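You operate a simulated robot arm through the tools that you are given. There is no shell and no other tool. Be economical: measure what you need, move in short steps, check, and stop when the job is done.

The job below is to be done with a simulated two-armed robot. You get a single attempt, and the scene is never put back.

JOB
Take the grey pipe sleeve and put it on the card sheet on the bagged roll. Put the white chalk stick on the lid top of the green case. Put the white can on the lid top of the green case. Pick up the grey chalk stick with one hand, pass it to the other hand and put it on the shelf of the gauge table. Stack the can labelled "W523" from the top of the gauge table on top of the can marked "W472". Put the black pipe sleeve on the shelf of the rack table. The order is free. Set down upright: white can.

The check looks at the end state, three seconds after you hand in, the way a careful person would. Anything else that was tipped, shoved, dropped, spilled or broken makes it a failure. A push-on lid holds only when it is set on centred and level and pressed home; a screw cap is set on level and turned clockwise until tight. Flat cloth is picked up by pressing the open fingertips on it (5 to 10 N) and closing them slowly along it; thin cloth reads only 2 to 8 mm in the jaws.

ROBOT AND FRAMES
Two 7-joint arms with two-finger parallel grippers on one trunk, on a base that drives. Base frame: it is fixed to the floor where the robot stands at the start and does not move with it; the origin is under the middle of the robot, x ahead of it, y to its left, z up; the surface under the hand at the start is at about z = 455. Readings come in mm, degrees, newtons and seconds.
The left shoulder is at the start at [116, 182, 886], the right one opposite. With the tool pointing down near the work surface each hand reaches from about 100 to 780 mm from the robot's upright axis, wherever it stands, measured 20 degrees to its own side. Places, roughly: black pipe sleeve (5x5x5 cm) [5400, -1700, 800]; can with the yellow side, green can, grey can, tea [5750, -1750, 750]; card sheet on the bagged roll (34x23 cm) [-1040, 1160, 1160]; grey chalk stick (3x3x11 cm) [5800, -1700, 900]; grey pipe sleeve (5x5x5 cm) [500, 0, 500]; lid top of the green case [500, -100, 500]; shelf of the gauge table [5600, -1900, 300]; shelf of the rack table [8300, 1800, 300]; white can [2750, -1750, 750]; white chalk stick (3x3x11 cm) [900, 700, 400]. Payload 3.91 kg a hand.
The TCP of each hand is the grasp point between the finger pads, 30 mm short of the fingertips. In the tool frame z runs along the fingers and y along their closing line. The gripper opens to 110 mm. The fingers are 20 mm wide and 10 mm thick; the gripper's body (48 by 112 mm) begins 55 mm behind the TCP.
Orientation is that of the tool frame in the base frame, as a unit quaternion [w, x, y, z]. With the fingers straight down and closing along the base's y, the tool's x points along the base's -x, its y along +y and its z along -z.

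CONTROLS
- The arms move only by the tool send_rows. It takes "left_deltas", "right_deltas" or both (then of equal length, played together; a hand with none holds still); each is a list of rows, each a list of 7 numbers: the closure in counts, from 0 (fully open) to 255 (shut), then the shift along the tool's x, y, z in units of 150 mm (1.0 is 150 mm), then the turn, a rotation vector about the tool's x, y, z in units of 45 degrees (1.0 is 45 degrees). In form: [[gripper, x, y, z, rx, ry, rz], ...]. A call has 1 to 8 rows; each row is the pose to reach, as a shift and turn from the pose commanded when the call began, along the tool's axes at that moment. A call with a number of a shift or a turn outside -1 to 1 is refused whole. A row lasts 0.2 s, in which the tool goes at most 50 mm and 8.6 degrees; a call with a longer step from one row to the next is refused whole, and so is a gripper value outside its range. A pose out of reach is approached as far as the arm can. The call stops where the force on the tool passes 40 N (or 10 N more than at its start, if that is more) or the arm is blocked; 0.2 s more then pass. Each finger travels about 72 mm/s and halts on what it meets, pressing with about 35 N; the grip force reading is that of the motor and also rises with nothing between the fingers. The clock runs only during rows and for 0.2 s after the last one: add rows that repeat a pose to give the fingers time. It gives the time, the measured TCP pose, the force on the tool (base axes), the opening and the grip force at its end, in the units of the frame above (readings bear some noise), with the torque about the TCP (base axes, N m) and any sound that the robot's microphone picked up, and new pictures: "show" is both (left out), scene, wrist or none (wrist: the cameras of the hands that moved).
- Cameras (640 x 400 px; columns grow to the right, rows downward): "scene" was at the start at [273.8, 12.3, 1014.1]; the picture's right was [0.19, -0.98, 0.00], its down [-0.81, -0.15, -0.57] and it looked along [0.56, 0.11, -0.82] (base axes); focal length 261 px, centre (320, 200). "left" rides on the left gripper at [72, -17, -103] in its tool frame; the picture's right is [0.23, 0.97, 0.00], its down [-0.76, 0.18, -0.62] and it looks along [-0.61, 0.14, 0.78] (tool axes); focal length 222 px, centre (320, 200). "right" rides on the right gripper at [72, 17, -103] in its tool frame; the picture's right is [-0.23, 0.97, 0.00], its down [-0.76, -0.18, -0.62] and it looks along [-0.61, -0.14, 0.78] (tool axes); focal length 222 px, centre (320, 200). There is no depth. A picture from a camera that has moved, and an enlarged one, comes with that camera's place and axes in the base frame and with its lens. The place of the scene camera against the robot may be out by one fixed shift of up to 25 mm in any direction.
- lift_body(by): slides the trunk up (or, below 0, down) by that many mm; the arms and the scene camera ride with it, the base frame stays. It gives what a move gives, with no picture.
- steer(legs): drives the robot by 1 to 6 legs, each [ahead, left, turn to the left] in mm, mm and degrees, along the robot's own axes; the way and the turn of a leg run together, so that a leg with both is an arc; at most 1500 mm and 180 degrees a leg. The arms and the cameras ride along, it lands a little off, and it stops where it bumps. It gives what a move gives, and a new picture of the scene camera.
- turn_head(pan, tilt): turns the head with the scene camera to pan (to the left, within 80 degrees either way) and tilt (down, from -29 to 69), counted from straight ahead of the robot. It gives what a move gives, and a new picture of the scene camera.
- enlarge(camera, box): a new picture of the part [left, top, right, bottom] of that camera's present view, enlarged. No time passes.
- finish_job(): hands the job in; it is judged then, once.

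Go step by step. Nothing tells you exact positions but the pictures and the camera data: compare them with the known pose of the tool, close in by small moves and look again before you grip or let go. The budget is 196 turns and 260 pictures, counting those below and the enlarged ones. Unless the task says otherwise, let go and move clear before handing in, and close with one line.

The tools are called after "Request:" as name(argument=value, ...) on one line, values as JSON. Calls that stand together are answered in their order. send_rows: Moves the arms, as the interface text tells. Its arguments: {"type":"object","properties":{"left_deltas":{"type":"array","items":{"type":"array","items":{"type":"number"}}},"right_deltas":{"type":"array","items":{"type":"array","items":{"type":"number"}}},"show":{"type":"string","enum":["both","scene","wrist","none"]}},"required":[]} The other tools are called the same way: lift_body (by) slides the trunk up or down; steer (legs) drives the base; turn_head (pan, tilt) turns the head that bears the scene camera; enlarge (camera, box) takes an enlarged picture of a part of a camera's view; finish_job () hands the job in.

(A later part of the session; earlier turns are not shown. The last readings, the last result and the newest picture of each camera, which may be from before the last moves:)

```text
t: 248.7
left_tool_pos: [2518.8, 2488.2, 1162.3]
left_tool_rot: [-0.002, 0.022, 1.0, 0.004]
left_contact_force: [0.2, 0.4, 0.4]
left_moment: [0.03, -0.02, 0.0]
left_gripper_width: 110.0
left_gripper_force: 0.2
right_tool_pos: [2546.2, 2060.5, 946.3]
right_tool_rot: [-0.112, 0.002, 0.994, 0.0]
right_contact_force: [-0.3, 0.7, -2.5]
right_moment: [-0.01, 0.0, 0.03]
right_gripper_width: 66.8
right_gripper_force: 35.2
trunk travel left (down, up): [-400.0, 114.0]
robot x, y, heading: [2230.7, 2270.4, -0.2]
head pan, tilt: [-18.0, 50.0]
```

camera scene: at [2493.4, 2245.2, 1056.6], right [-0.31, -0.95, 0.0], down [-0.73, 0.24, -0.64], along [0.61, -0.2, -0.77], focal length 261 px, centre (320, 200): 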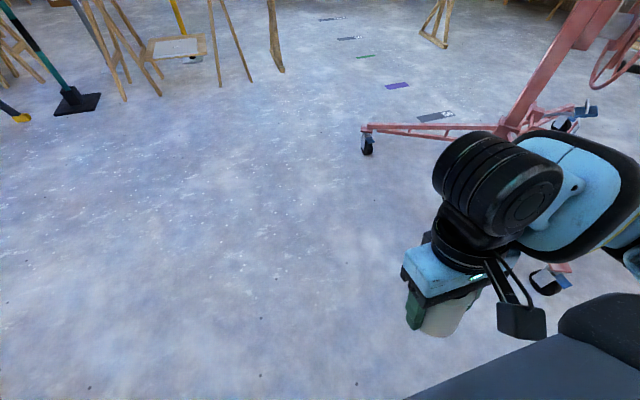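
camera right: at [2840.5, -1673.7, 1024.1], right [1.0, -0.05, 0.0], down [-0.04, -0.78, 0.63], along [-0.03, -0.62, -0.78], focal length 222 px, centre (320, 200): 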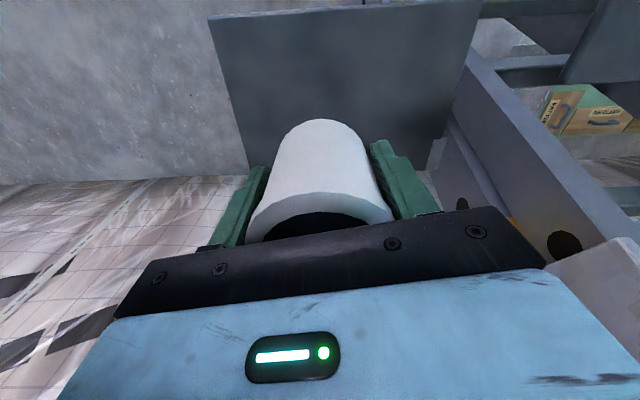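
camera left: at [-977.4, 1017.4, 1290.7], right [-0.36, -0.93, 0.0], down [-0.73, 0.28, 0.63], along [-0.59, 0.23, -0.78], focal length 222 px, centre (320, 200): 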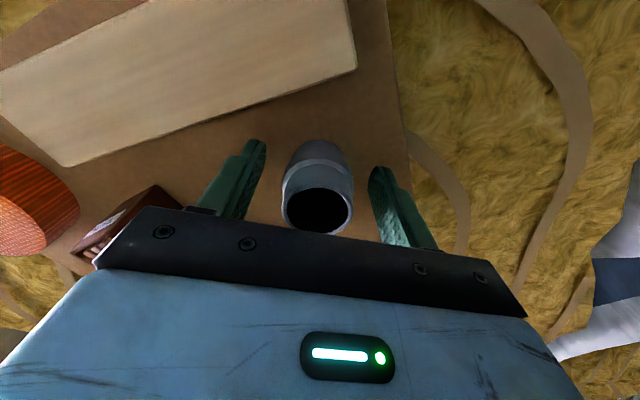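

The right wrist tilted about 13° during lowering; I straighten it, then continue west and south to the case.

Request:
send_rows(right_deltas=[[160, -0.1, 0, 0, 0, -0.1, 0], [160, -0.25, 0, 0, 0, -0.2, 0], [160, -0.4, 0, -0.05, 0, -0.286, 0], [160, -0.5, 0, -0.1, 0, -0.286, 0], [160, -0.5, 0, -0.1, 0, -0.286, 0]], show="none")

Request:
steer(legs=[[-1200, 0, 0], [-1110, 0, 0]])

Request:
turn_head(pan=-40, tilt=35)

```text
t: 249.9
left_tool_pos: [2518.6, 2489.1, 1163.3]
left_tool_rot: [-0.002, 0.021, 1.0, 0.005]
left_contact_force: [-0.8, -0.4, -0.2]
left_moment: [0.03, 0.01, -0.01]
left_gripper_width: 110.1
left_gripper_force: 0.0
right_tool_pos: [2622.5, 2058.4, 944.8]
right_tool_rot: [0.0, 0.002, 1.0, 0.001]
right_contact_force: [0.3, 0.3, -2.1]
right_moment: [0.02, 0.02, 0.02]
right_gripper_width: 66.7
right_gripper_force: 35.3
trunk travel left (down, up): [-400.0, 114.0]
robot x, y, heading: [2230.3, 2266.7, -0.6]
head pan, tilt: [-18.0, 50.0]
```

```text
t: 261.3
left_tool_pos: [203.1, 2476.6, 1163.1]
left_tool_rot: [-0.001, 0.013, 1.0, 0.004]
left_contact_force: [0.2, 0.7, 0.5]
left_moment: [0.0, 0.03, -0.01]
left_gripper_width: 109.8
left_gripper_force: 0.0
right_tool_pos: [314.7, 2049.7, 944.3]
right_tool_rot: [0.0, -0.008, 1.0, 0.001]
right_contact_force: [0.0, 0.5, -2.3]
right_moment: [0.0, 0.02, 0.01]
right_gripper_width: 66.6
right_gripper_force: 35.0
trunk travel left (down, up): [-400.0, 114.0]
robot x, y, heading: [-80.4, 2251.1, 0.6]
head pan, tilt: [-18.0, 50.0]
camera scene: at [111.9, 2230.9, 1289.1], right [-0.3, -0.96, 0.0], down [-0.73, 0.23, -0.64], along [0.61, -0.19, -0.77], focal length 261 px, centre (320, 200)
```

scene: 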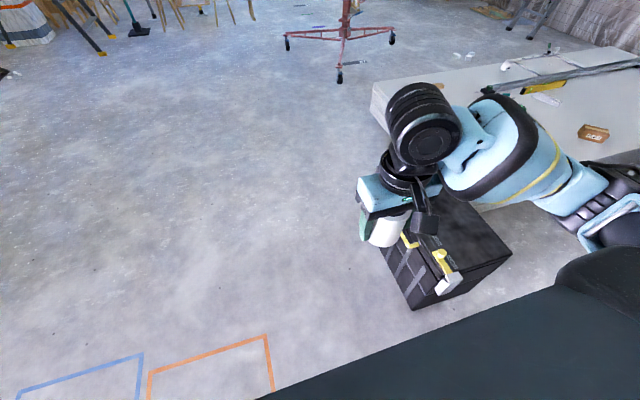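

```text
t: 262.2
left_tool_pos: [203.1, 2476.1, 1163.5]
left_tool_rot: [-0.002, 0.012, 1.0, 0.004]
left_contact_force: [-0.3, -0.3, 0.8]
left_moment: [-0.02, 0.02, 0.03]
left_gripper_width: 109.8
left_gripper_force: 0.0
right_tool_pos: [315.6, 2048.2, 944.3]
right_tool_rot: [0.0, -0.007, 1.0, 0.0]
right_contact_force: [0.8, -0.9, -1.9]
right_moment: [0.0, 0.0, 0.03]
right_gripper_width: 66.7
right_gripper_force: 35.2
trunk travel left (down, up): [-400.0, 114.0]
robot x, y, heading: [-82.1, 2254.7, 0.7]
head pan, tilt: [-40.0, 35.0]
camera scene: at [106.9, 2198.1, 1310.7], right [-0.63, -0.78, 0.0], down [-0.45, 0.36, -0.82], along [0.64, -0.52, -0.57], focal length 261 px, centre (320, 200)
```

scene: 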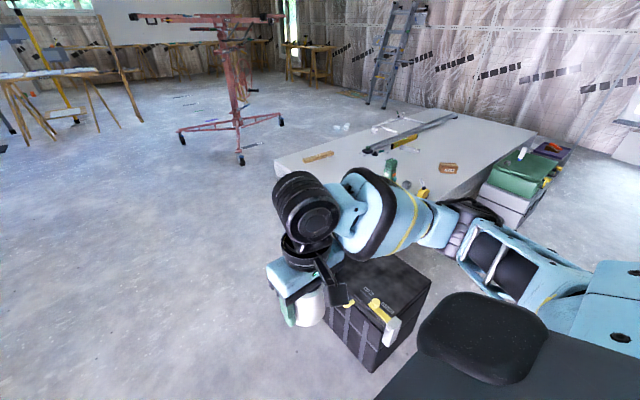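

Request:
steer(legs=[[-20, 0, -0.7], [0, -1080, 0], [0, -1050, 0], [70, 0, 0]])

Request:
lift_body(by=-150)

Request:
turn_head(pan=-10, tilt=50)

```text
t: 282.0
left_tool_pos: [249.7, 342.1, 1162.6]
left_tool_rot: [-0.004, 0.023, 1.0, 0.005]
left_contact_force: [0.6, 0.1, -0.1]
left_moment: [0.02, 0.03, 0.03]
left_gripper_width: 110.2
left_gripper_force: 0.1
right_tool_pos: [352.5, -88.1, 943.2]
right_tool_rot: [0.0, 0.004, 1.0, -0.001]
right_contact_force: [0.2, -0.2, -2.1]
right_moment: [-0.02, 0.06, 0.02]
right_gripper_width: 66.6
right_gripper_force: 35.0
trunk travel left (down, up): [-400.0, 114.0]
robot x, y, heading: [-43.0, 124.6, -0.3]
head pan, tilt: [-40.0, 35.0]
camera scene: at [147.6, 66.3, 1310.7], right [-0.65, -0.76, 0.0], down [-0.44, 0.37, -0.82], along [0.62, -0.53, -0.57], focal length 261 px, centre (320, 200)
```

scene: 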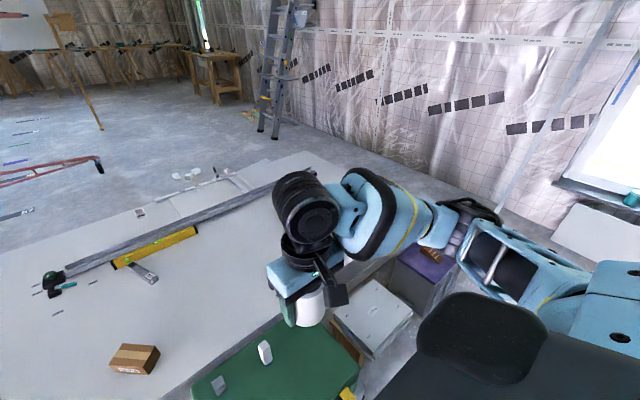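

```text
t: 283.8
left_tool_pos: [247.8, 342.6, 1012.4]
left_tool_rot: [-0.001, 0.022, 1.0, 0.005]
left_contact_force: [-0.9, 0.3, 0.2]
left_moment: [0.01, -0.02, 0.0]
left_gripper_width: 110.0
left_gripper_force: 0.0
right_tool_pos: [351.8, -87.4, 794.2]
right_tool_rot: [0.001, 0.003, 1.0, 0.0]
right_contact_force: [0.4, -0.7, -2.1]
right_moment: [0.01, -0.02, 0.01]
right_gripper_width: 66.8
right_gripper_force: 35.0
trunk travel left (down, up): [-250.0, 264.0]
robot x, y, heading: [-45.1, 123.6, -0.3]
head pan, tilt: [-40.0, 35.0]
```

```text
t: 284.7
left_tool_pos: [248.6, 342.7, 1012.9]
left_tool_rot: [-0.002, 0.022, 1.0, 0.005]
left_contact_force: [0.2, 0.0, -0.5]
left_moment: [0.0, 0.01, -0.01]
left_gripper_width: 109.8
left_gripper_force: 0.1
right_tool_pos: [351.9, -87.4, 793.8]
right_tool_rot: [0.0, 0.003, 1.0, 0.0]
right_contact_force: [0.8, 0.5, -3.1]
right_moment: [-0.04, 0.02, 0.0]
right_gripper_width: 66.6
right_gripper_force: 35.0
trunk travel left (down, up): [-250.0, 264.0]
robot x, y, heading: [-39.0, 124.9, -0.5]
head pan, tilt: [-10.0, 50.0]
camera scene: at [200.4, 109.1, 1133.8], right [-0.18, -0.98, 0.0], down [-0.75, 0.14, -0.64], along [0.63, -0.12, -0.77], focal length 261 px, centre (320, 200)
```

scene: 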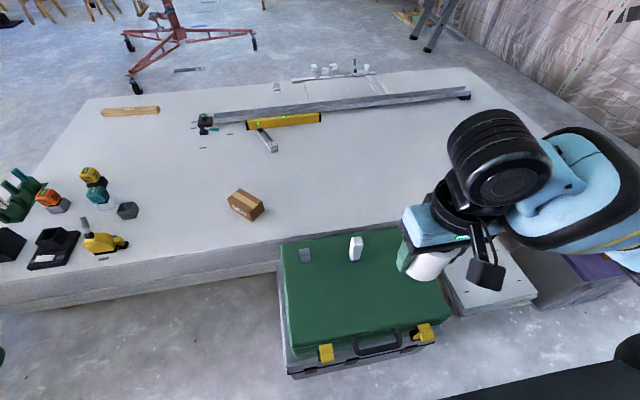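

Request:
send_rows(right_deltas=[[160, -0.15, -0.05, 0.2, 0, 0, 0], [160, -0.3, -0.1, 0.4, 0, 0, 0], [160, -0.45, -0.15, 0.6, 0, 0, 0], [160, -0.52, -0.15, 0.8, 0, 0, 0], [160, -0.52, -0.15, 1.0, 0, 0, 0]], show="none")

Request:
send_rows(right_deltas=[[160, 0, 0, 0.2, 0, 0, 0], [160, 0, 0, 0.4, 0, 0, 0], [160, 0, 0, 0.6, 0, 0, 0], [160, 0, 0, 0.65, 0, 0, 0]], show="both")

```text
t: 285.9
left_tool_pos: [248.6, 341.8, 1013.4]
left_tool_rot: [-0.002, 0.022, 1.0, 0.004]
left_contact_force: [-0.6, 0.4, 0.2]
left_moment: [0.0, -0.01, 0.01]
left_gripper_width: 110.0
left_gripper_force: 0.0
right_tool_pos: [430.3, -109.1, 645.1]
right_tool_rot: [0.0, 0.004, 1.0, 0.001]
right_contact_force: [-0.2, -0.2, -1.7]
right_moment: [-0.03, 0.03, 0.0]
right_gripper_width: 66.5
right_gripper_force: 34.9
trunk travel left (down, up): [-250.0, 264.0]
robot x, y, heading: [-42.2, 126.6, -0.6]
head pan, tilt: [-10.0, 50.0]
```

```text
t: 286.9
left_tool_pos: [248.6, 342.5, 1012.6]
left_tool_rot: [-0.001, 0.022, 1.0, 0.004]
left_contact_force: [-0.1, 0.4, 0.1]
left_moment: [0.04, -0.01, -0.01]
left_gripper_width: 109.8
left_gripper_force: 0.0
right_tool_pos: [429.9, -110.3, 545.8]
right_tool_rot: [0.001, 0.004, 1.0, -0.001]
right_contact_force: [-0.5, -0.4, -1.8]
right_moment: [0.0, 0.02, 0.01]
right_gripper_width: 66.6
right_gripper_force: 35.2
trunk travel left (down, up): [-250.0, 264.0]
robot x, y, heading: [-39.3, 127.4, -0.4]
head pan, tilt: [-10.0, 50.0]
camera scene: at [200.4, 109.2, 1133.8], right [-0.18, -0.98, 0.0], down [-0.75, 0.14, -0.64], along [0.63, -0.12, -0.77], focal length 261 px, centre (320, 200)
camera right: at [356.2, -94.8, 649.5], right [0.23, 0.97, 0.0], down [0.76, -0.18, 0.62], along [0.61, -0.15, -0.78], focal length 222 px, centre (320, 200)
```

scene: 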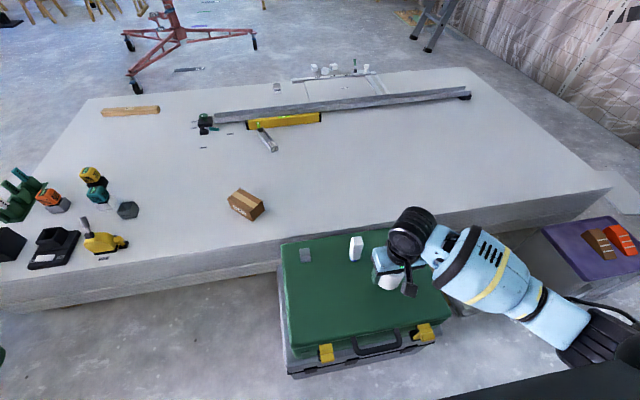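
right: 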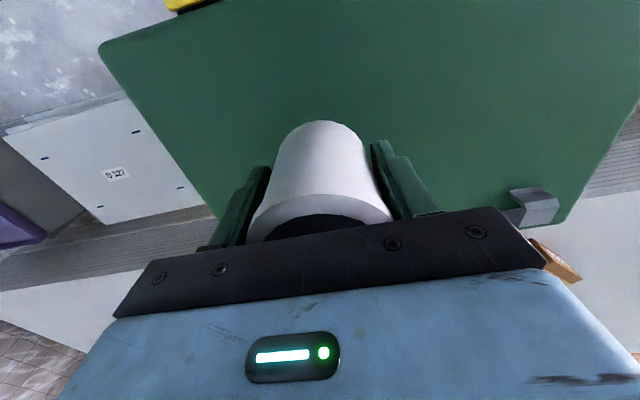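

Well over the lid. Lowering with small steps until contact.

Request:
send_rows(right_deltas=[[160, 0, 0, 0.08, 0, 0, 0], [160, 0, 0, 0.14, 0, 0, 0], [160, 0, 0, 0.17, 0, 0, 0], [160, 0, 0, 0.2, 0, 0, 0], [160, 0, 0, 0.22, 0, 0, 0], [160, 0, 0, 0.235, 0, 0, 0], [160, 0, 0, 0.245, 0, 0, 0]], show="none")

```text
t: 288.5
left_tool_pos: [248.5, 342.9, 1011.6]
left_tool_rot: [-0.001, 0.023, 1.0, 0.005]
left_contact_force: [0.0, -0.2, 0.4]
left_moment: [-0.02, 0.02, 0.02]
left_gripper_width: 110.2
left_gripper_force: 0.1
right_tool_pos: [429.7, -110.5, 509.3]
right_tool_rot: [0.0, 0.003, 1.0, 0.001]
right_contact_force: [0.3, 0.4, -2.4]
right_moment: [0.01, -0.02, -0.01]
right_gripper_width: 66.6
right_gripper_force: 35.4
trunk travel left (down, up): [-250.0, 264.0]
robot x, y, heading: [-38.8, 126.6, -0.4]
head pan, tilt: [-10.0, 50.0]
```

Request:
send_rows(right_deltas=[[160, 0, 0, 0.012, 0, 0, 0], [160, 0, 0, 0.024, 0, 0, 0], [160, 0, 0, 0.036, 0, 0, 0], [160, 0, 0, 0.048, 0, 0, 0], [160, 0, 0, 0.06, 0, 0, 0], [160, 0, 0, 0.072, 0, 0, 0], [160, 0, 0, 0.072, 0, 0, 0]], show="none")

```text
t: 290.1
left_tool_pos: [249.5, 342.4, 1012.3]
left_tool_rot: [-0.002, 0.023, 1.0, 0.004]
left_contact_force: [0.4, 0.8, 0.1]
left_moment: [0.02, 0.0, -0.01]
left_gripper_width: 110.0
left_gripper_force: 0.1
right_tool_pos: [430.2, -111.0, 499.9]
right_tool_rot: [0.0, 0.003, 1.0, 0.001]
right_contact_force: [0.1, 1.3, -2.9]
right_moment: [-0.01, 0.02, 0.0]
right_gripper_width: 67.2
right_gripper_force: 34.6
trunk travel left (down, up): [-250.0, 264.0]
robot x, y, heading: [-39.9, 124.0, -0.3]
head pan, tilt: [-10.0, 50.0]
```

Request:
send_rows(right_deltas=[[160, 0, 0, 0.012, 0, 0, 0], [160, 0, 0, 0.024, 0, 0, 0], [160, 0, 0, 0.036, 0, 0, 0], [160, 0, 0, 0.048, 0, 0, 0], [160, 0, 0, 0.06, 0, 0, 0], [160, 0, 0, 0.06, 0, 0, 0]], show="wrist")

```text
t: 291.5
left_tool_pos: [247.9, 343.8, 1013.5]
left_tool_rot: [0.0, 0.023, 1.0, 0.004]
left_contact_force: [0.2, -0.5, 0.6]
left_moment: [0.01, 0.01, 0.02]
left_gripper_width: 110.0
left_gripper_force: 0.1
right_tool_pos: [431.2, -110.1, 492.4]
right_tool_rot: [0.003, 0.004, 1.0, 0.0]
right_contact_force: [2.3, -2.4, 27.9]
right_moment: [0.05, -0.18, 0.0]
right_gripper_width: 67.0
right_gripper_force: 34.8
trunk travel left (down, up): [-250.0, 264.0]
robot x, y, heading: [-40.4, 125.1, -0.2]
head pan, tilt: [-10.0, 50.0]
camera right: at [356.4, -94.5, 595.0], right [0.23, 0.97, 0.0], down [0.76, -0.18, 0.63], along [0.61, -0.15, -0.78], focal length 222 px, centre (320, 200)
```

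right: 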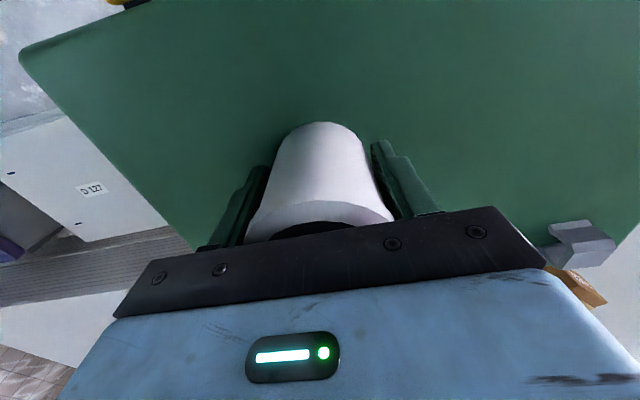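

Contact. Release and rise.

Request:
send_rows(right_deltas=[[160, 0, 0, -0.012, 0, 0, 0], [90, 0, 0, -0.012, 0, 0, 0], [60, 0, 0, -0.012, 0, 0, 0], [20, 0, 0, -0.012, 0, 0, 0], [0, 0, 0, -0.012, 0, 0, 0], [0, 0, 0, -0.2, 0, 0, 0], [0, 0, 0, -0.5, 0, 0, 0], [0, 0, 0, -0.8, 0, 0, 0]], show="none")

Request:
send_rows(right_deltas=[[0, 0, 0, -0.25, 0, 0, 0], [0, 0, 0, -0.5, 0, 0, 0], [0, 0.1, 0, -0.75, 0, 0, 0], [0, 0.3, 0, -0.95, 0, 0, 0]], show="scene")

```text
t: 293.3
left_tool_pos: [248.4, 341.2, 1013.3]
left_tool_rot: [-0.002, 0.023, 1.0, 0.005]
left_contact_force: [-0.2, -0.2, 0.1]
left_moment: [-0.03, 0.04, 0.01]
left_gripper_width: 110.0
left_gripper_force: 0.1
right_tool_pos: [430.9, -109.1, 610.5]
right_tool_rot: [0.0, 0.004, 1.0, -0.001]
right_contact_force: [-0.1, 0.1, 0.7]
right_moment: [0.0, 0.04, 0.0]
right_gripper_width: 110.0
right_gripper_force: 0.1
trunk travel left (down, up): [-250.0, 264.0]
robot x, y, heading: [-39.6, 122.8, -0.3]
head pan, tilt: [-10.0, 50.0]
```

```text
t: 294.3
left_tool_pos: [248.2, 343.8, 1012.9]
left_tool_rot: [-0.001, 0.022, 1.0, 0.005]
left_contact_force: [1.1, 1.4, -0.2]
left_moment: [0.02, -0.03, 0.02]
left_gripper_width: 109.9
left_gripper_force: 0.0
right_tool_pos: [383.6, -112.1, 753.5]
right_tool_rot: [0.0, 0.003, 1.0, -0.001]
right_contact_force: [0.0, 0.2, 0.8]
right_moment: [0.01, -0.03, -0.01]
right_gripper_width: 110.0
right_gripper_force: 0.0
trunk travel left (down, up): [-250.0, 264.0]
robot x, y, heading: [-40.3, 124.3, -0.3]
head pan, tilt: [-10.0, 50.0]
camera scene: at [199.9, 109.3, 1133.9], right [-0.18, -0.98, 0.0], down [-0.75, 0.14, -0.64], along [0.63, -0.12, -0.77], focal length 261 px, centre (320, 200)
```

scene: 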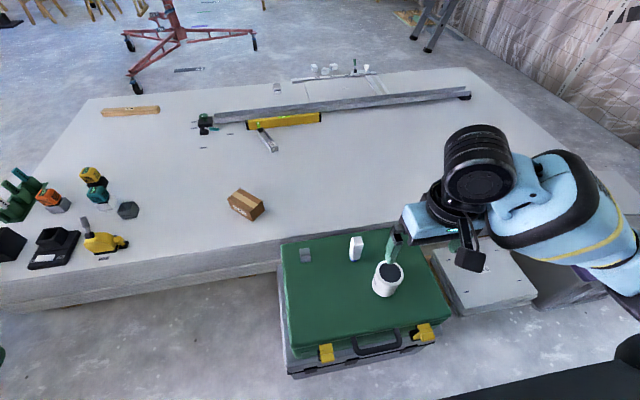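

White can is standing on the lid. Now back around the slab to the gauge table.

Request:
steer(legs=[[-40, 0, 0.3], [0, 1080, 0], [0, 1075, 0], [1150, 0, 0], [1150, 0, 0], [0, 0, -90]])

Request:
lift_body(by=-100)

```text
t: 328.6
left_tool_pos: [2434.6, 1965.7, 1013.1]
left_tool_rot: [0.001, 0.726, 0.687, 0.004]
left_contact_force: [0.0, 0.2, -0.3]
left_moment: [0.0, -0.01, -0.02]
left_gripper_width: 110.0
left_gripper_force: 0.1
right_tool_pos: [1979.6, 1833.0, 752.9]
right_tool_rot: [-0.001, 0.713, 0.701, 0.0]
right_contact_force: [-0.8, -0.1, -0.5]
right_moment: [0.02, 0.0, 0.0]
right_gripper_width: 110.1
right_gripper_force: 0.0
trunk travel left (down, up): [-250.0, 264.0]
robot x, y, heading: [2215.4, 2257.7, -91.1]
head pan, tilt: [-10.0, 50.0]
camera scene: at [2209.6, 2021.4, 1133.8], right [-0.98, 0.19, 0.0], down [0.15, 0.75, -0.64], along [-0.12, -0.63, -0.77], focal length 261 px, centre (320, 200)
```

scene: 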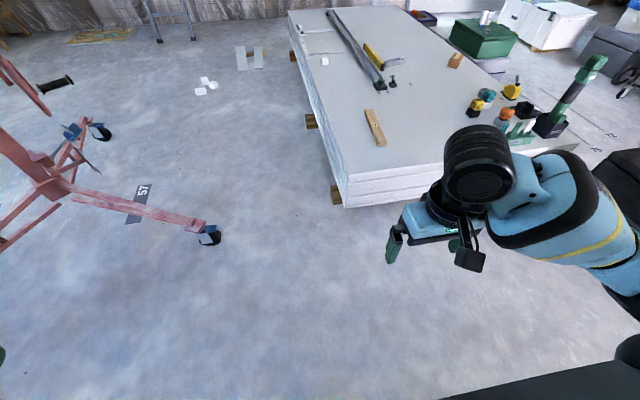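

```text
t: 330.0
left_tool_pos: [2434.0, 1966.4, 913.7]
left_tool_rot: [0.003, 0.727, 0.687, 0.004]
left_contact_force: [-0.1, 1.2, -0.6]
left_moment: [0.01, 0.02, -0.01]
left_gripper_width: 110.0
left_gripper_force: 0.0
right_tool_pos: [1979.4, 1833.0, 653.0]
right_tool_rot: [0.0, 0.713, 0.701, 0.0]
right_contact_force: [-1.2, 1.1, -0.1]
right_moment: [-0.02, -0.02, 0.02]
right_gripper_width: 110.0
right_gripper_force: 0.0
trunk travel left (down, up): [-150.0, 364.0]
robot x, y, heading: [2221.4, 2257.0, -90.9]
head pan, tilt: [-10.0, 50.0]
```

Request:
steer(legs=[[830, 0, 0.9], [820, 0, 0], [700, 1050, 0], [600, 0, 0], [0, 1000, 0]])

Request:
turn_head(pan=40, tilt=20)

```text
t: 336.2
left_tool_pos: [2437.1, 932.6, 912.9]
left_tool_rot: [0.002, 0.722, 0.692, 0.003]
left_contact_force: [0.6, 0.5, -0.1]
left_moment: [0.02, -0.03, -0.02]
left_gripper_width: 110.1
left_gripper_force: 0.2
right_tool_pos: [1983.6, 794.4, 652.4]
right_tool_rot: [0.002, 0.708, 0.706, 0.0]
right_contact_force: [1.0, 0.1, -0.6]
right_moment: [0.0, -0.01, 0.03]
right_gripper_width: 109.8
right_gripper_force: 0.1
trunk travel left (down, up): [-150.0, 364.0]
robot x, y, heading: [2223.4, 1218.3, -90.3]
head pan, tilt: [-10.0, 50.0]
stopped in leg 2: the robot was blocked; the commanded pose is now the measured one
camera scene: at [2210.8, 948.3, 1021.0], right [-0.98, 0.18, 0.0], down [0.14, 0.75, -0.64], along [-0.11, -0.63, -0.77], focal length 261 px, centre (320, 200)
```

scene: 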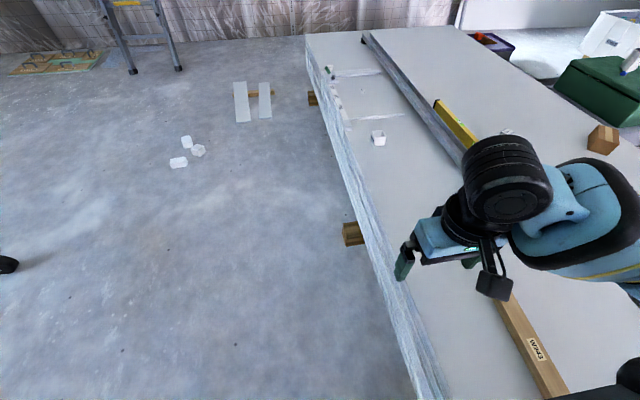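

```text
t: 337.3
left_tool_pos: [2437.2, 932.8, 913.4]
left_tool_rot: [0.002, 0.722, 0.692, 0.005]
left_contact_force: [0.4, -0.6, 0.2]
left_moment: [-0.03, -0.01, -0.01]
left_gripper_width: 109.9
left_gripper_force: 0.0
right_tool_pos: [1984.5, 794.2, 653.7]
right_tool_rot: [0.0, 0.708, 0.706, 0.0]
right_contact_force: [-0.5, -0.2, -0.4]
right_moment: [0.0, -0.02, 0.0]
right_gripper_width: 110.0
right_gripper_force: 0.1
trunk travel left (down, up): [-150.0, 364.0]
robot x, y, heading: [2219.1, 1221.9, -90.1]
head pan, tilt: [40.0, 20.0]
camera scene: at [2284.0, 952.5, 1066.5], right [-0.77, -0.64, 0.0], down [-0.22, 0.26, -0.94], along [0.6, -0.72, -0.34], focal length 261 px, centre (320, 200)
```

scene: 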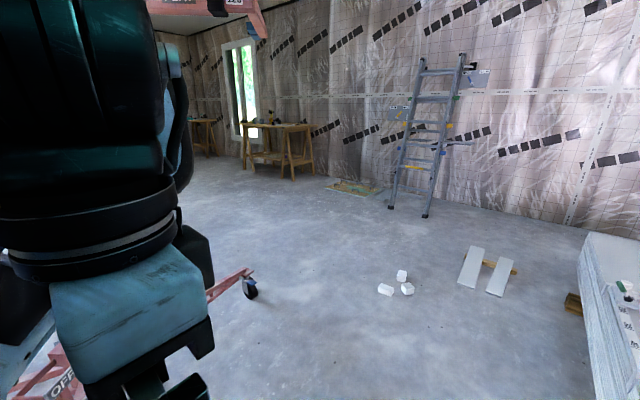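

I likely nudged a batten under the slab. I back off and shift left 75 mm before continuing.

Request:
steer(legs=[[-40, 0, 0], [0, 75, 0], [660, 0, 0], [700, 980, 0]])

```text
t: 350.9
left_tool_pos: [3482.0, -395.6, 914.1]
left_tool_rot: [0.001, 0.72, 0.694, 0.004]
left_contact_force: [0.3, 0.5, -0.5]
left_moment: [0.01, 0.03, -0.03]
left_gripper_width: 110.2
left_gripper_force: 0.0
right_tool_pos: [3029.7, -535.2, 653.6]
right_tool_rot: [0.0, 0.707, 0.708, -0.001]
right_contact_force: [0.5, -0.2, -1.0]
right_moment: [0.02, 0.0, 0.0]
right_gripper_width: 110.0
right_gripper_force: 0.0
trunk travel left (down, up): [-150.0, 364.0]
robot x, y, heading: [3260.3, -107.0, -90.1]
head pan, tilt: [40.0, 20.0]
camera scene: at [3329.2, -376.2, 1066.6], right [-0.77, -0.64, 0.0], down [-0.22, 0.26, -0.94], along [0.6, -0.72, -0.34], focal length 261 px, centre (320, 200)
```

scene: 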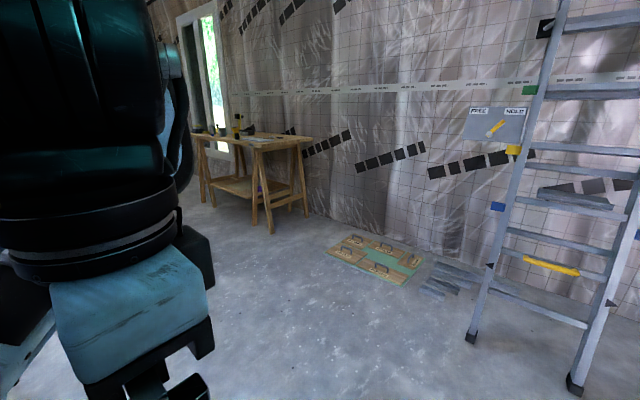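

Request:
steer(legs=[[620, 0, 0], [0, 1150, 0], [0, 1050, 0]])

Request:
lift_body(by=200)

Request:
turn_head(pan=0, tilt=35)

```text
t: 373.3
left_tool_pos: [5668.5, -998.3, 913.5]
left_tool_rot: [0.002, 0.714, 0.701, 0.005]
left_contact_force: [0.0, 0.2, -0.6]
left_moment: [-0.03, -0.02, 0.01]
left_gripper_width: 110.1
left_gripper_force: 0.0
right_tool_pos: [5218.7, -1147.4, 653.5]
right_tool_rot: [0.0, 0.698, 0.716, 0.0]
right_contact_force: [-0.6, -0.5, -0.3]
right_moment: [-0.01, 0.02, 0.02]
right_gripper_width: 110.1
right_gripper_force: 0.0
trunk travel left (down, up): [-150.0, 364.0]
robot x, y, heading: [5448.4, -715.0, -88.7]
head pan, tilt: [40.0, 20.0]
camera scene: at [5515.0, -982.5, 1066.6], right [-0.75, -0.66, 0.0], down [-0.23, 0.26, -0.94], along [0.62, -0.71, -0.34], focal length 261 px, centre (320, 200)
```

scene: 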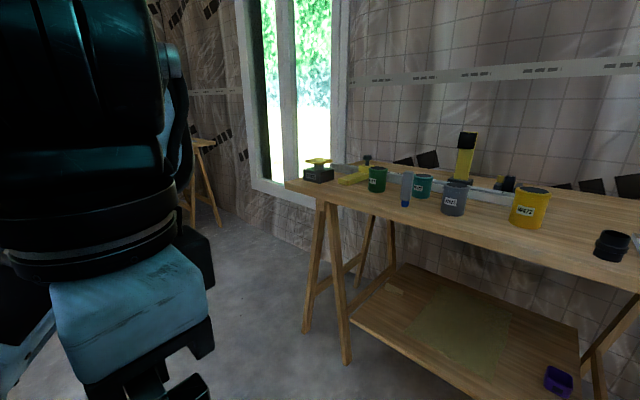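

```text
t: 375.5
left_tool_pos: [5667.6, -998.9, 1112.8]
left_tool_rot: [0.002, 0.713, 0.701, 0.004]
left_contact_force: [0.2, -0.7, -0.2]
left_moment: [-0.02, -0.06, 0.01]
left_gripper_width: 110.0
left_gripper_force: 0.1
right_tool_pos: [5219.2, -1147.9, 853.1]
right_tool_rot: [0.0, 0.699, 0.715, 0.0]
right_contact_force: [0.2, -0.3, 0.3]
right_moment: [0.0, 0.0, 0.01]
right_gripper_width: 110.0
right_gripper_force: 0.1
trunk travel left (down, up): [-350.0, 164.0]
robot x, y, heading: [5445.9, -712.9, -88.7]
head pan, tilt: [40.0, 20.0]
```

```text
t: 376.6
left_tool_pos: [5667.1, -998.2, 1113.4]
left_tool_rot: [0.001, 0.714, 0.7, 0.004]
left_contact_force: [0.8, 0.2, 0.7]
left_moment: [-0.01, -0.02, 0.0]
left_gripper_width: 109.8
left_gripper_force: 0.1
right_tool_pos: [5220.3, -1146.9, 854.2]
right_tool_rot: [0.0, 0.699, 0.715, 0.0]
right_contact_force: [-0.4, -1.0, -0.2]
right_moment: [-0.01, 0.04, -0.01]
right_gripper_width: 109.8
right_gripper_force: 0.1
trunk travel left (down, up): [-350.0, 164.0]
robot x, y, heading: [5443.0, -717.4, -88.9]
head pan, tilt: [0.0, 35.0]
camera scene: at [5454.3, -935.7, 1256.5], right [-1.0, -0.02, 0.0], down [-0.01, 0.57, -0.82], along [0.02, -0.82, -0.57], focal length 261 px, centre (320, 200)
```

scene: 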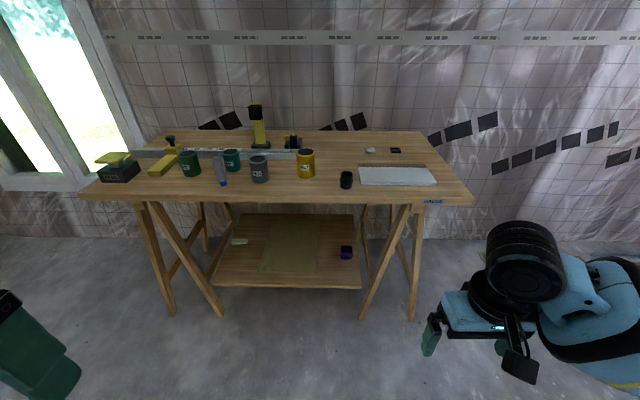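

Request:
enlarge(camera="scene", box=[80, 100, 280, 225])

Request:
enlarge(camera="scene", box=[220, 120, 440, 290])

```text
3.20 times, centred on (180, 162) of scene
camera zoom: at [5454.3, -935.7, 1256.5], right [-1.0, -0.02, 0.0], down [-0.01, 0.57, -0.82], along [0.02, -0.82, -0.57], focal length 835 px, centre (768, 320)
```

zoom: 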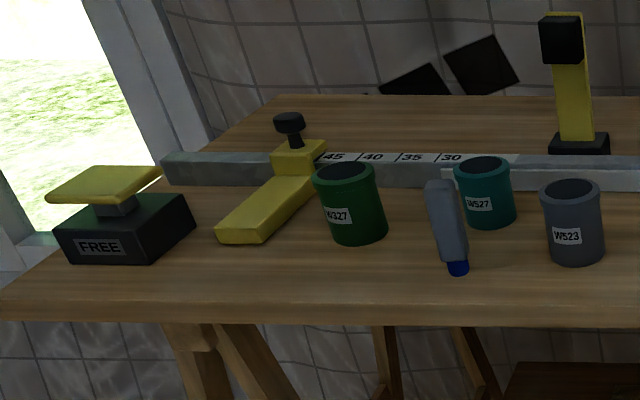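

```text
2.35 times, centred on (330, 205) of scene
camera zoom: at [5454.3, -935.7, 1256.5], right [-1.0, -0.02, 0.0], down [-0.01, 0.57, -0.82], along [0.02, -0.82, -0.57], focal length 614 px, centre (296, 188)
```

zoom: 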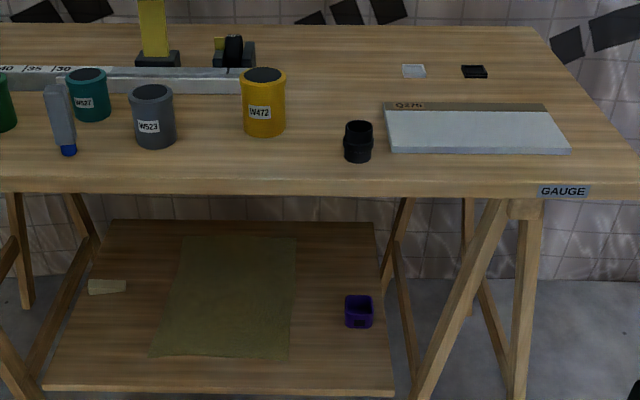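

I see the grey W523 can (about x 5704), the yellow W472 (about 5529), the black sleeve (about 5380, -1740) and the standing grey chalk (about 5840). I lift the right hand and drive closer.

Request:
send_rows(right_deltas=[[0, 0.1, 0, -0.25, 0, 0, 0], [0, 0.2, 0, -0.5, 0, 0, 0], [0, 0.35, 0, -0.75, 0, 0, 0], [0, 0.5, 0, -1.0, 0, 0, 0]], show="none")

Request:
steer(legs=[[470, 115, -1.2]])

Request:
turn_head(pan=0, tilt=50)

```text
t: 377.6
left_tool_pos: [5667.9, -997.4, 1113.6]
left_tool_rot: [0.002, 0.713, 0.701, 0.003]
left_contact_force: [0.7, 0.3, -0.7]
left_moment: [-0.04, 0.01, -0.01]
left_gripper_width: 110.2
left_gripper_force: 0.0
right_tool_pos: [5218.3, -1072.2, 1004.5]
right_tool_rot: [0.0, 0.699, 0.715, 0.0]
right_contact_force: [-0.5, -1.4, -1.4]
right_moment: [-0.03, -0.02, -0.01]
right_gripper_width: 110.3
right_gripper_force: 0.0
trunk travel left (down, up): [-350.0, 164.0]
robot x, y, heading: [5443.3, -711.2, -88.8]
head pan, tilt: [0.0, 35.0]
```

```text
t: 380.4
left_tool_pos: [5781.0, -1468.4, 1113.4]
left_tool_rot: [0.002, 0.721, 0.693, 0.004]
left_contact_force: [-0.9, -0.4, 0.5]
left_moment: [0.03, -0.05, 0.01]
left_gripper_width: 110.1
left_gripper_force: 0.0
right_tool_pos: [5329.3, -1534.3, 1003.1]
right_tool_rot: [0.0, 0.707, 0.708, 0.0]
right_contact_force: [-0.1, 1.0, -0.1]
right_moment: [0.0, 0.0, 0.01]
right_gripper_width: 109.8
right_gripper_force: 0.1
trunk travel left (down, up): [-350.0, 164.0]
robot x, y, heading: [5562.4, -1178.3, -90.3]
head pan, tilt: [0.0, 35.0]
camera scene: at [5568.8, -1401.4, 1256.4], right [-1.0, 0.0, 0.0], down [0.0, 0.57, -0.82], along [0.0, -0.82, -0.57], focal length 261 px, centre (320, 200)
```

scene: 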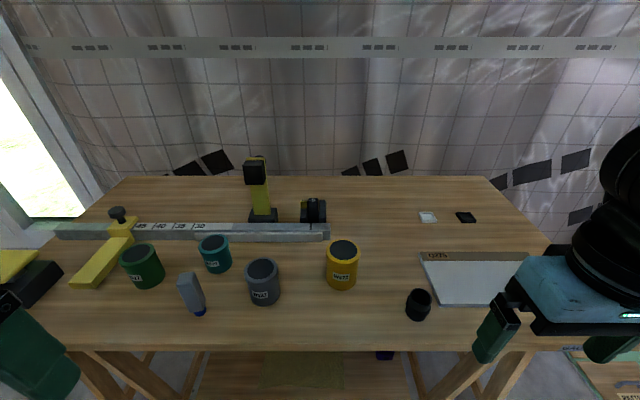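

```text
t: 381.2
left_tool_pos: [5781.2, -1467.6, 1113.2]
left_tool_rot: [0.002, 0.72, 0.694, 0.004]
left_contact_force: [0.4, 0.0, -0.5]
left_moment: [0.01, -0.03, -0.01]
left_gripper_width: 110.2
left_gripper_force: 0.0
right_tool_pos: [5330.5, -1534.7, 1003.2]
right_tool_rot: [-0.001, 0.706, 0.708, 0.0]
right_contact_force: [0.0, -0.4, 0.3]
right_moment: [-0.02, -0.01, 0.02]
right_gripper_width: 110.0
right_gripper_force: 0.1
trunk travel left (down, up): [-350.0, 164.0]
robot x, y, heading: [5561.7, -1184.1, -89.7]
head pan, tilt: [0.0, 50.0]
camera scene: at [5568.7, -1389.9, 1234.8], right [-1.0, 0.0, 0.0], down [0.0, 0.77, -0.64], along [0.0, -0.64, -0.77], focal length 261 px, centre (320, 200)
```

scene: 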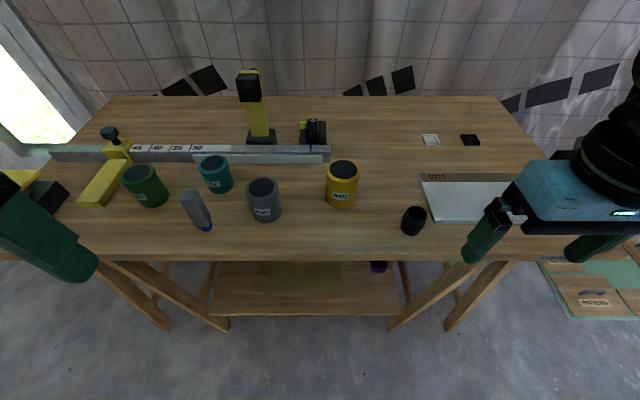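

Request:
send_rows(left_deltas=[[0, -0.22, -0.12, 0.1, 0, 0, 0], [0, -0.44, -0.24, 0.2, 0, 0, 0], [0, -0.66, -0.36, 0.3, 0, 0, 0], [0, -0.88, -0.48, 0.4, 0, 0, 0], [0, -1.0, -0.6, 0.55, 0, 0, 0], [0, -1.0, -0.6, 0.6, 0, 0, 0]], show="wrist")

```text
t: 382.6
left_tool_pos: [5686.2, -1614.1, 1022.6]
left_tool_rot: [0.002, 0.72, 0.694, 0.004]
left_contact_force: [0.4, -0.3, 0.5]
left_moment: [0.0, 0.03, -0.03]
left_gripper_width: 110.1
left_gripper_force: 0.0
right_tool_pos: [5329.5, -1532.3, 1004.4]
right_tool_rot: [0.001, 0.706, 0.708, 0.0]
right_contact_force: [0.2, -0.3, -0.3]
right_moment: [0.02, -0.01, 0.03]
right_gripper_width: 109.8
right_gripper_force: 0.1
trunk travel left (down, up): [-350.0, 164.0]
robot x, y, heading: [5563.5, -1178.8, -90.0]
head pan, tilt: [0.0, 50.0]
camera left: at [5670.2, -1543.1, 1126.5], right [0.98, 0.19, 0.01], down [0.14, -0.77, 0.62], along [0.12, -0.61, -0.78], focal length 222 px, centre (320, 200)
```

left: 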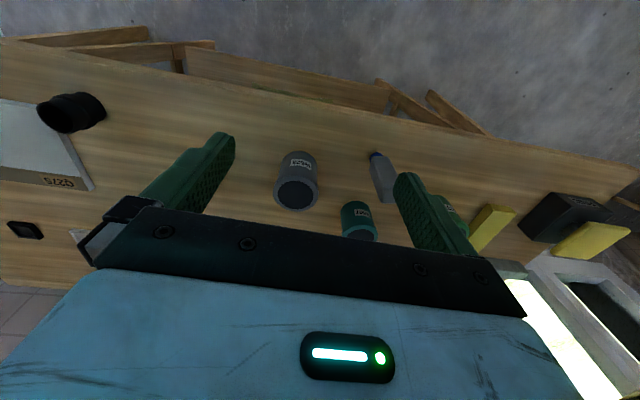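

Request:
send_rows(left_deltas=[[0, -0.25, -0.02, 0.1, 0, 0, 0], [0, -0.5, -0.04, 0.2, 0, 0, 0], [0, -0.66, -0.055, 0.3, 0, 0, 0], [0, -0.66, -0.055, 0.4, 0, 0, 0]], show="wrist")

```text
t: 383.6
left_tool_pos: [5674.3, -1712.3, 962.2]
left_tool_rot: [0.002, 0.721, 0.693, 0.004]
left_contact_force: [-0.4, -0.3, 0.2]
left_moment: [0.03, -0.01, -0.01]
left_gripper_width: 109.9
left_gripper_force: 0.1
right_tool_pos: [5330.4, -1534.8, 1003.7]
right_tool_rot: [0.0, 0.706, 0.708, 0.0]
right_contact_force: [-0.2, -0.3, -0.1]
right_moment: [0.01, -0.01, 0.01]
right_gripper_width: 110.1
right_gripper_force: 0.0
trunk travel left (down, up): [-350.0, 164.0]
robot x, y, heading: [5561.7, -1180.1, -89.8]
head pan, tilt: [0.0, 50.0]
camera left: at [5659.3, -1641.4, 1065.6], right [0.98, 0.19, 0.01], down [0.14, -0.77, 0.62], along [0.12, -0.61, -0.78], focal length 222 px, centre (320, 200)
```

left: 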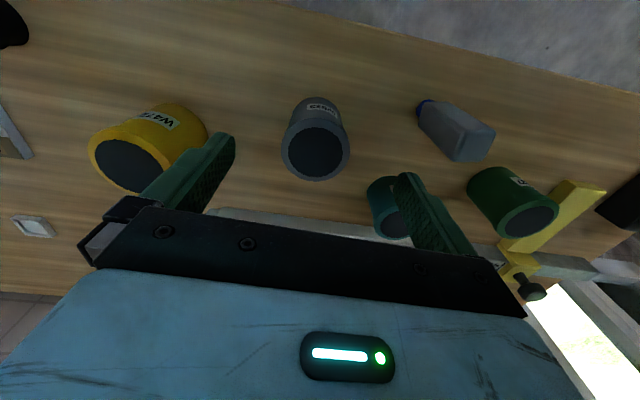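

Request:
send_rows(left_deltas=[[0, -0.16, 0, 0.1, 0, 0, 0], [0, -0.16, 0, 0.3, 0, 0, 0], [0, -0.16, 0, 0.5, 0, 0, 0], [0, -0.16, 0, 0.5, 0, 0, 0]], show="wrist")

```text
t: 384.6
left_tool_pos: [5675.2, -1736.8, 886.3]
left_tool_rot: [0.001, 0.721, 0.693, 0.004]
left_contact_force: [0.0, 0.6, 0.2]
left_moment: [-0.03, 0.01, -0.03]
left_gripper_width: 109.9
left_gripper_force: 0.0
right_tool_pos: [5329.5, -1533.2, 1004.6]
right_tool_rot: [-0.001, 0.707, 0.708, 0.001]
right_contact_force: [0.3, -0.1, -0.4]
right_moment: [0.0, 0.01, 0.0]
right_gripper_width: 110.3
right_gripper_force: 0.0
trunk travel left (down, up): [-350.0, 164.0]
robot x, y, heading: [5566.4, -1181.9, -90.0]
head pan, tilt: [0.0, 50.0]
camera left: at [5658.9, -1665.3, 990.5], right [0.98, 0.19, 0.01], down [0.14, -0.77, 0.62], along [0.12, -0.61, -0.78], focal length 222 px, centre (320, 200)
```

left: 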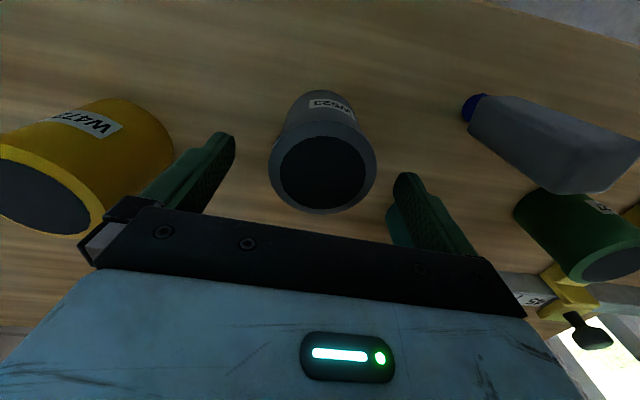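

Request:
send_rows(left_deltas=[[0, 0.01, 0, 0.15, 0, 0, 0], [0, 0.01, 0, 0.29, 0, 0, 0], [60, 0.01, 0, 0.29, 0, 0, 0], [120, 0.01, 0, 0.29, 0, 0, 0], [160, 0.01, 0, 0.29, 0, 0, 0], [160, 0.01, 0, 0.29, 0, 0, 0]], show="wrist")

```text
t: 386.0
left_tool_pos: [5675.3, -1733.9, 843.3]
left_tool_rot: [0.002, 0.721, 0.693, 0.005]
left_contact_force: [-0.6, -0.9, 0.2]
left_moment: [-0.05, -0.01, -0.07]
left_gripper_width: 63.3
left_gripper_force: 35.4
right_tool_pos: [5329.5, -1533.6, 1004.0]
right_tool_rot: [0.0, 0.707, 0.708, 0.0]
right_contact_force: [0.7, -0.7, -0.2]
right_moment: [-0.01, -0.03, -0.02]
right_gripper_width: 110.0
right_gripper_force: 0.0
trunk travel left (down, up): [-350.0, 164.0]
robot x, y, heading: [5563.1, -1178.1, -90.0]
head pan, tilt: [0.0, 50.0]
camera left: at [5659.7, -1663.7, 947.2], right [0.98, 0.19, 0.01], down [0.14, -0.77, 0.62], along [0.12, -0.61, -0.78], focal length 222 px, centre (320, 200)
```

left: 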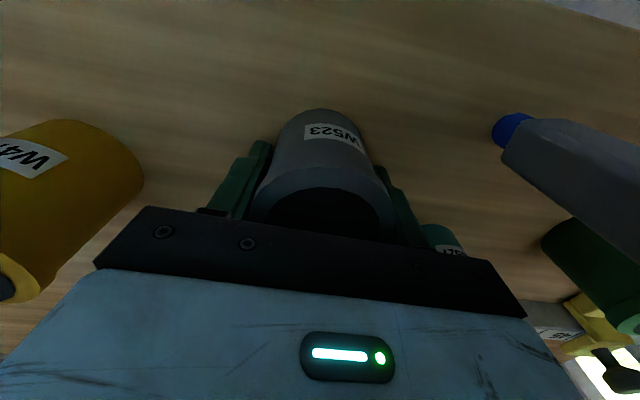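

Request:
send_rows(left_deltas=[[160, 0, 0, -0.15, 0, 0, 0], [160, 0, 0, -0.45, 0, 0, 0], [160, 0, 0, -0.75, 0, 0, 0], [160, 0, 0, -0.95, 0, 0, 0], [160, 0, -0.2, -1.0, 0, 0, 0], [160, 0, -0.5, -1.0, 0, 0, 0]], show="both")

```text
t: 387.4
left_tool_pos: [5597.7, -1731.5, 991.5]
left_tool_rot: [0.002, 0.721, 0.693, 0.004]
left_contact_force: [0.1, -0.2, -1.7]
left_moment: [0.02, 0.01, -0.01]
left_gripper_width: 63.2
left_gripper_force: 34.6
right_tool_pos: [5329.2, -1534.1, 1004.7]
right_tool_rot: [0.0, 0.707, 0.707, 0.0]
right_contact_force: [0.5, 0.0, -0.5]
right_moment: [-0.01, 0.01, -0.01]
right_gripper_width: 109.9
right_gripper_force: 0.0
trunk travel left (down, up): [-350.0, 164.0]
robot x, y, heading: [5563.4, -1177.5, -90.0]
head pan, tilt: [0.0, 50.0]
camera scene: at [5567.4, -1390.1, 1234.7], right [-1.0, 0.0, 0.0], down [0.0, 0.77, -0.64], along [0.0, -0.64, -0.77], focal length 261 px, centre (320, 200)
camera left: at [5582.2, -1660.8, 1096.4], right [0.98, 0.19, 0.01], down [0.14, -0.77, 0.62], along [0.13, -0.61, -0.78], focal length 222 px, centre (320, 200)
```

scene: 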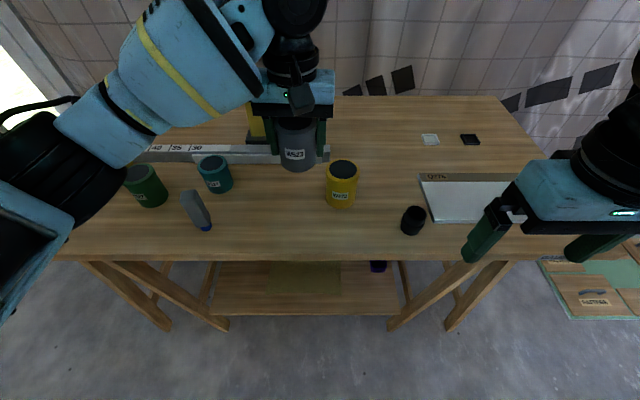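
left: 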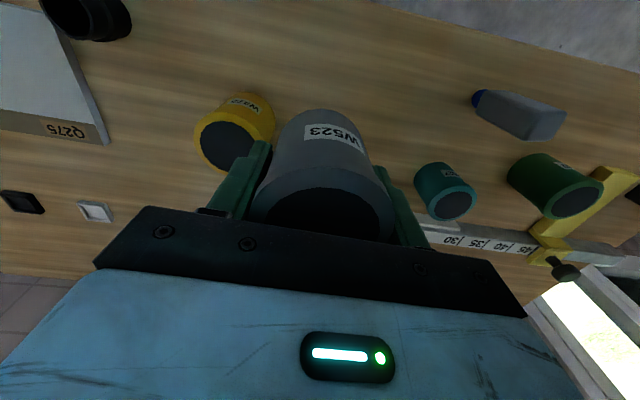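

Request:
enlarge(camera="left", box=[180, 80, 300, 190])

```text
3.64 times, centred on (240, 135) of left
camera zoom: at [5582.2, -1660.8, 1096.4], right [0.98, 0.19, 0.01], down [0.14, -0.77, 0.62], along [0.13, -0.61, -0.78], focal length 808 px, centre (611, 436)
```

zoom: 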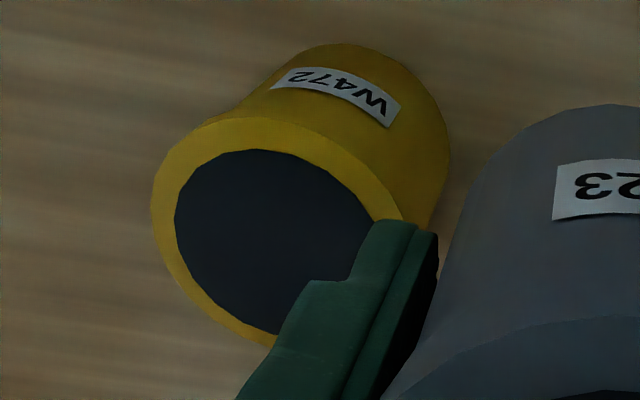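

Request:
send_rows(left_deltas=[[160, -0.09, -0.18, 0, 0, 0, 0], [160, -0.18, -0.37, 0, 0, 0, 0], [160, -0.279, -0.549, 0, 0, 0, 0], [160, -0.279, -0.549, 0.1, 0, 0, 0], [160, -0.279, -0.549, 0.2, 0, 0, 0], [160, -0.279, -0.549, 0.2, 0, 0, 0]], show="both")

Request:
enlarge(camera="scene", box=[270, 90, 420, 220])

```text
t: 388.8
left_tool_pos: [5514.0, -1773.1, 961.0]
left_tool_rot: [0.002, 0.72, 0.694, 0.005]
left_contact_force: [-0.2, -0.7, -2.0]
left_moment: [0.03, 0.01, 0.0]
left_gripper_width: 63.1
left_gripper_force: 35.0
right_tool_pos: [5329.1, -1533.5, 1003.2]
right_tool_rot: [0.0, 0.706, 0.708, 0.0]
right_contact_force: [-0.2, 0.9, 0.1]
right_moment: [0.03, 0.02, 0.01]
right_gripper_width: 110.0
right_gripper_force: 0.0
trunk travel left (down, up): [-350.0, 164.0]
robot x, y, heading: [5560.2, -1180.6, -89.8]
head pan, tilt: [0.0, 50.0]
camera scene: at [5568.8, -1390.1, 1234.7], right [-1.0, 0.0, 0.0], down [0.0, 0.77, -0.64], along [0.0, -0.64, -0.77], focal length 261 px, centre (320, 200)
camera left: at [5498.8, -1699.9, 1065.5], right [0.98, 0.19, 0.01], down [0.14, -0.77, 0.62], along [0.12, -0.61, -0.78], focal length 222 px, centre (320, 200)
```

scene: 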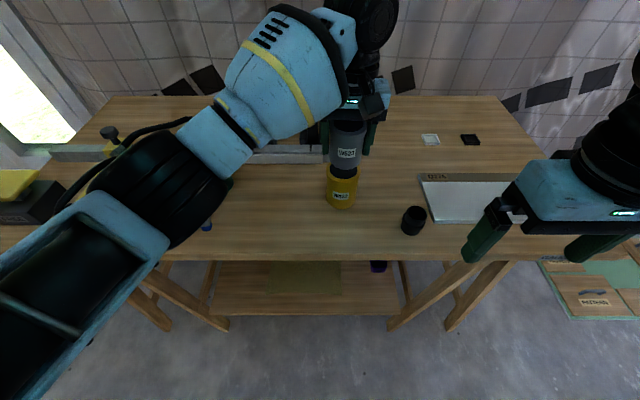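
left: 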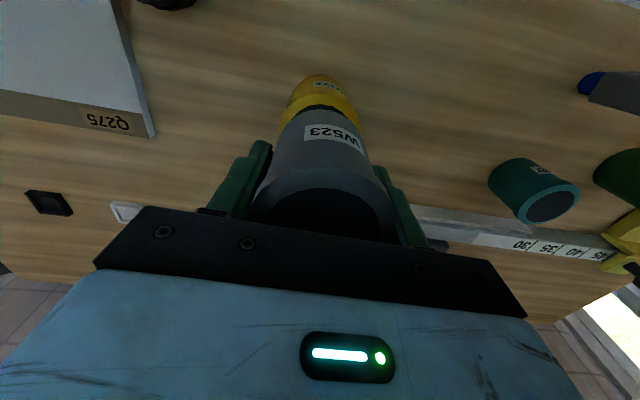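

```text
3.08 times, centred on (345, 155) of scene
camera zoom: at [5568.8, -1390.1, 1234.7], right [-1.0, 0.0, 0.0], down [0.0, 0.77, -0.64], along [0.0, -0.64, -0.77], focal length 803 px, centre (243, 338)
```

zoom: 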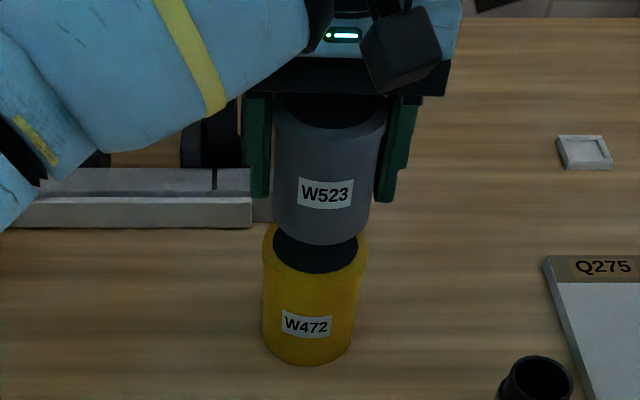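

Request:
send_rows(left_deltas=[[160, 0.015, 0.01, 0.03, 0, 0, 0], [160, 0.015, 0.01, 0.05, 0, 0, 0], [160, 0.015, 0.01, 0.065, 0, 0, 0], [160, 0.015, 0.01, 0.08, 0, 0, 0], [160, 0.015, 0.01, 0.095, 0, 0, 0], [160, 0.015, 0.01, 0.11, 0, 0, 0], [160, 0.015, 0.01, 0.12, 0, 0, 0]], show="none")

```text
t: 390.4
left_tool_pos: [5518.3, -1769.1, 942.9]
left_tool_rot: [0.001, 0.721, 0.693, 0.005]
left_contact_force: [-0.9, -0.3, -2.2]
left_moment: [-0.02, -0.02, 0.01]
left_gripper_width: 63.3
left_gripper_force: 35.2
right_tool_pos: [5328.9, -1533.4, 1003.6]
right_tool_rot: [0.0, 0.706, 0.708, -0.001]
right_contact_force: [0.2, -1.0, -0.3]
right_moment: [-0.01, -0.03, -0.02]
right_gripper_width: 110.0
right_gripper_force: 0.1
trunk travel left (down, up): [-350.0, 164.0]
robot x, y, heading: [5564.6, -1181.8, -90.0]
head pan, tilt: [0.0, 50.0]
```

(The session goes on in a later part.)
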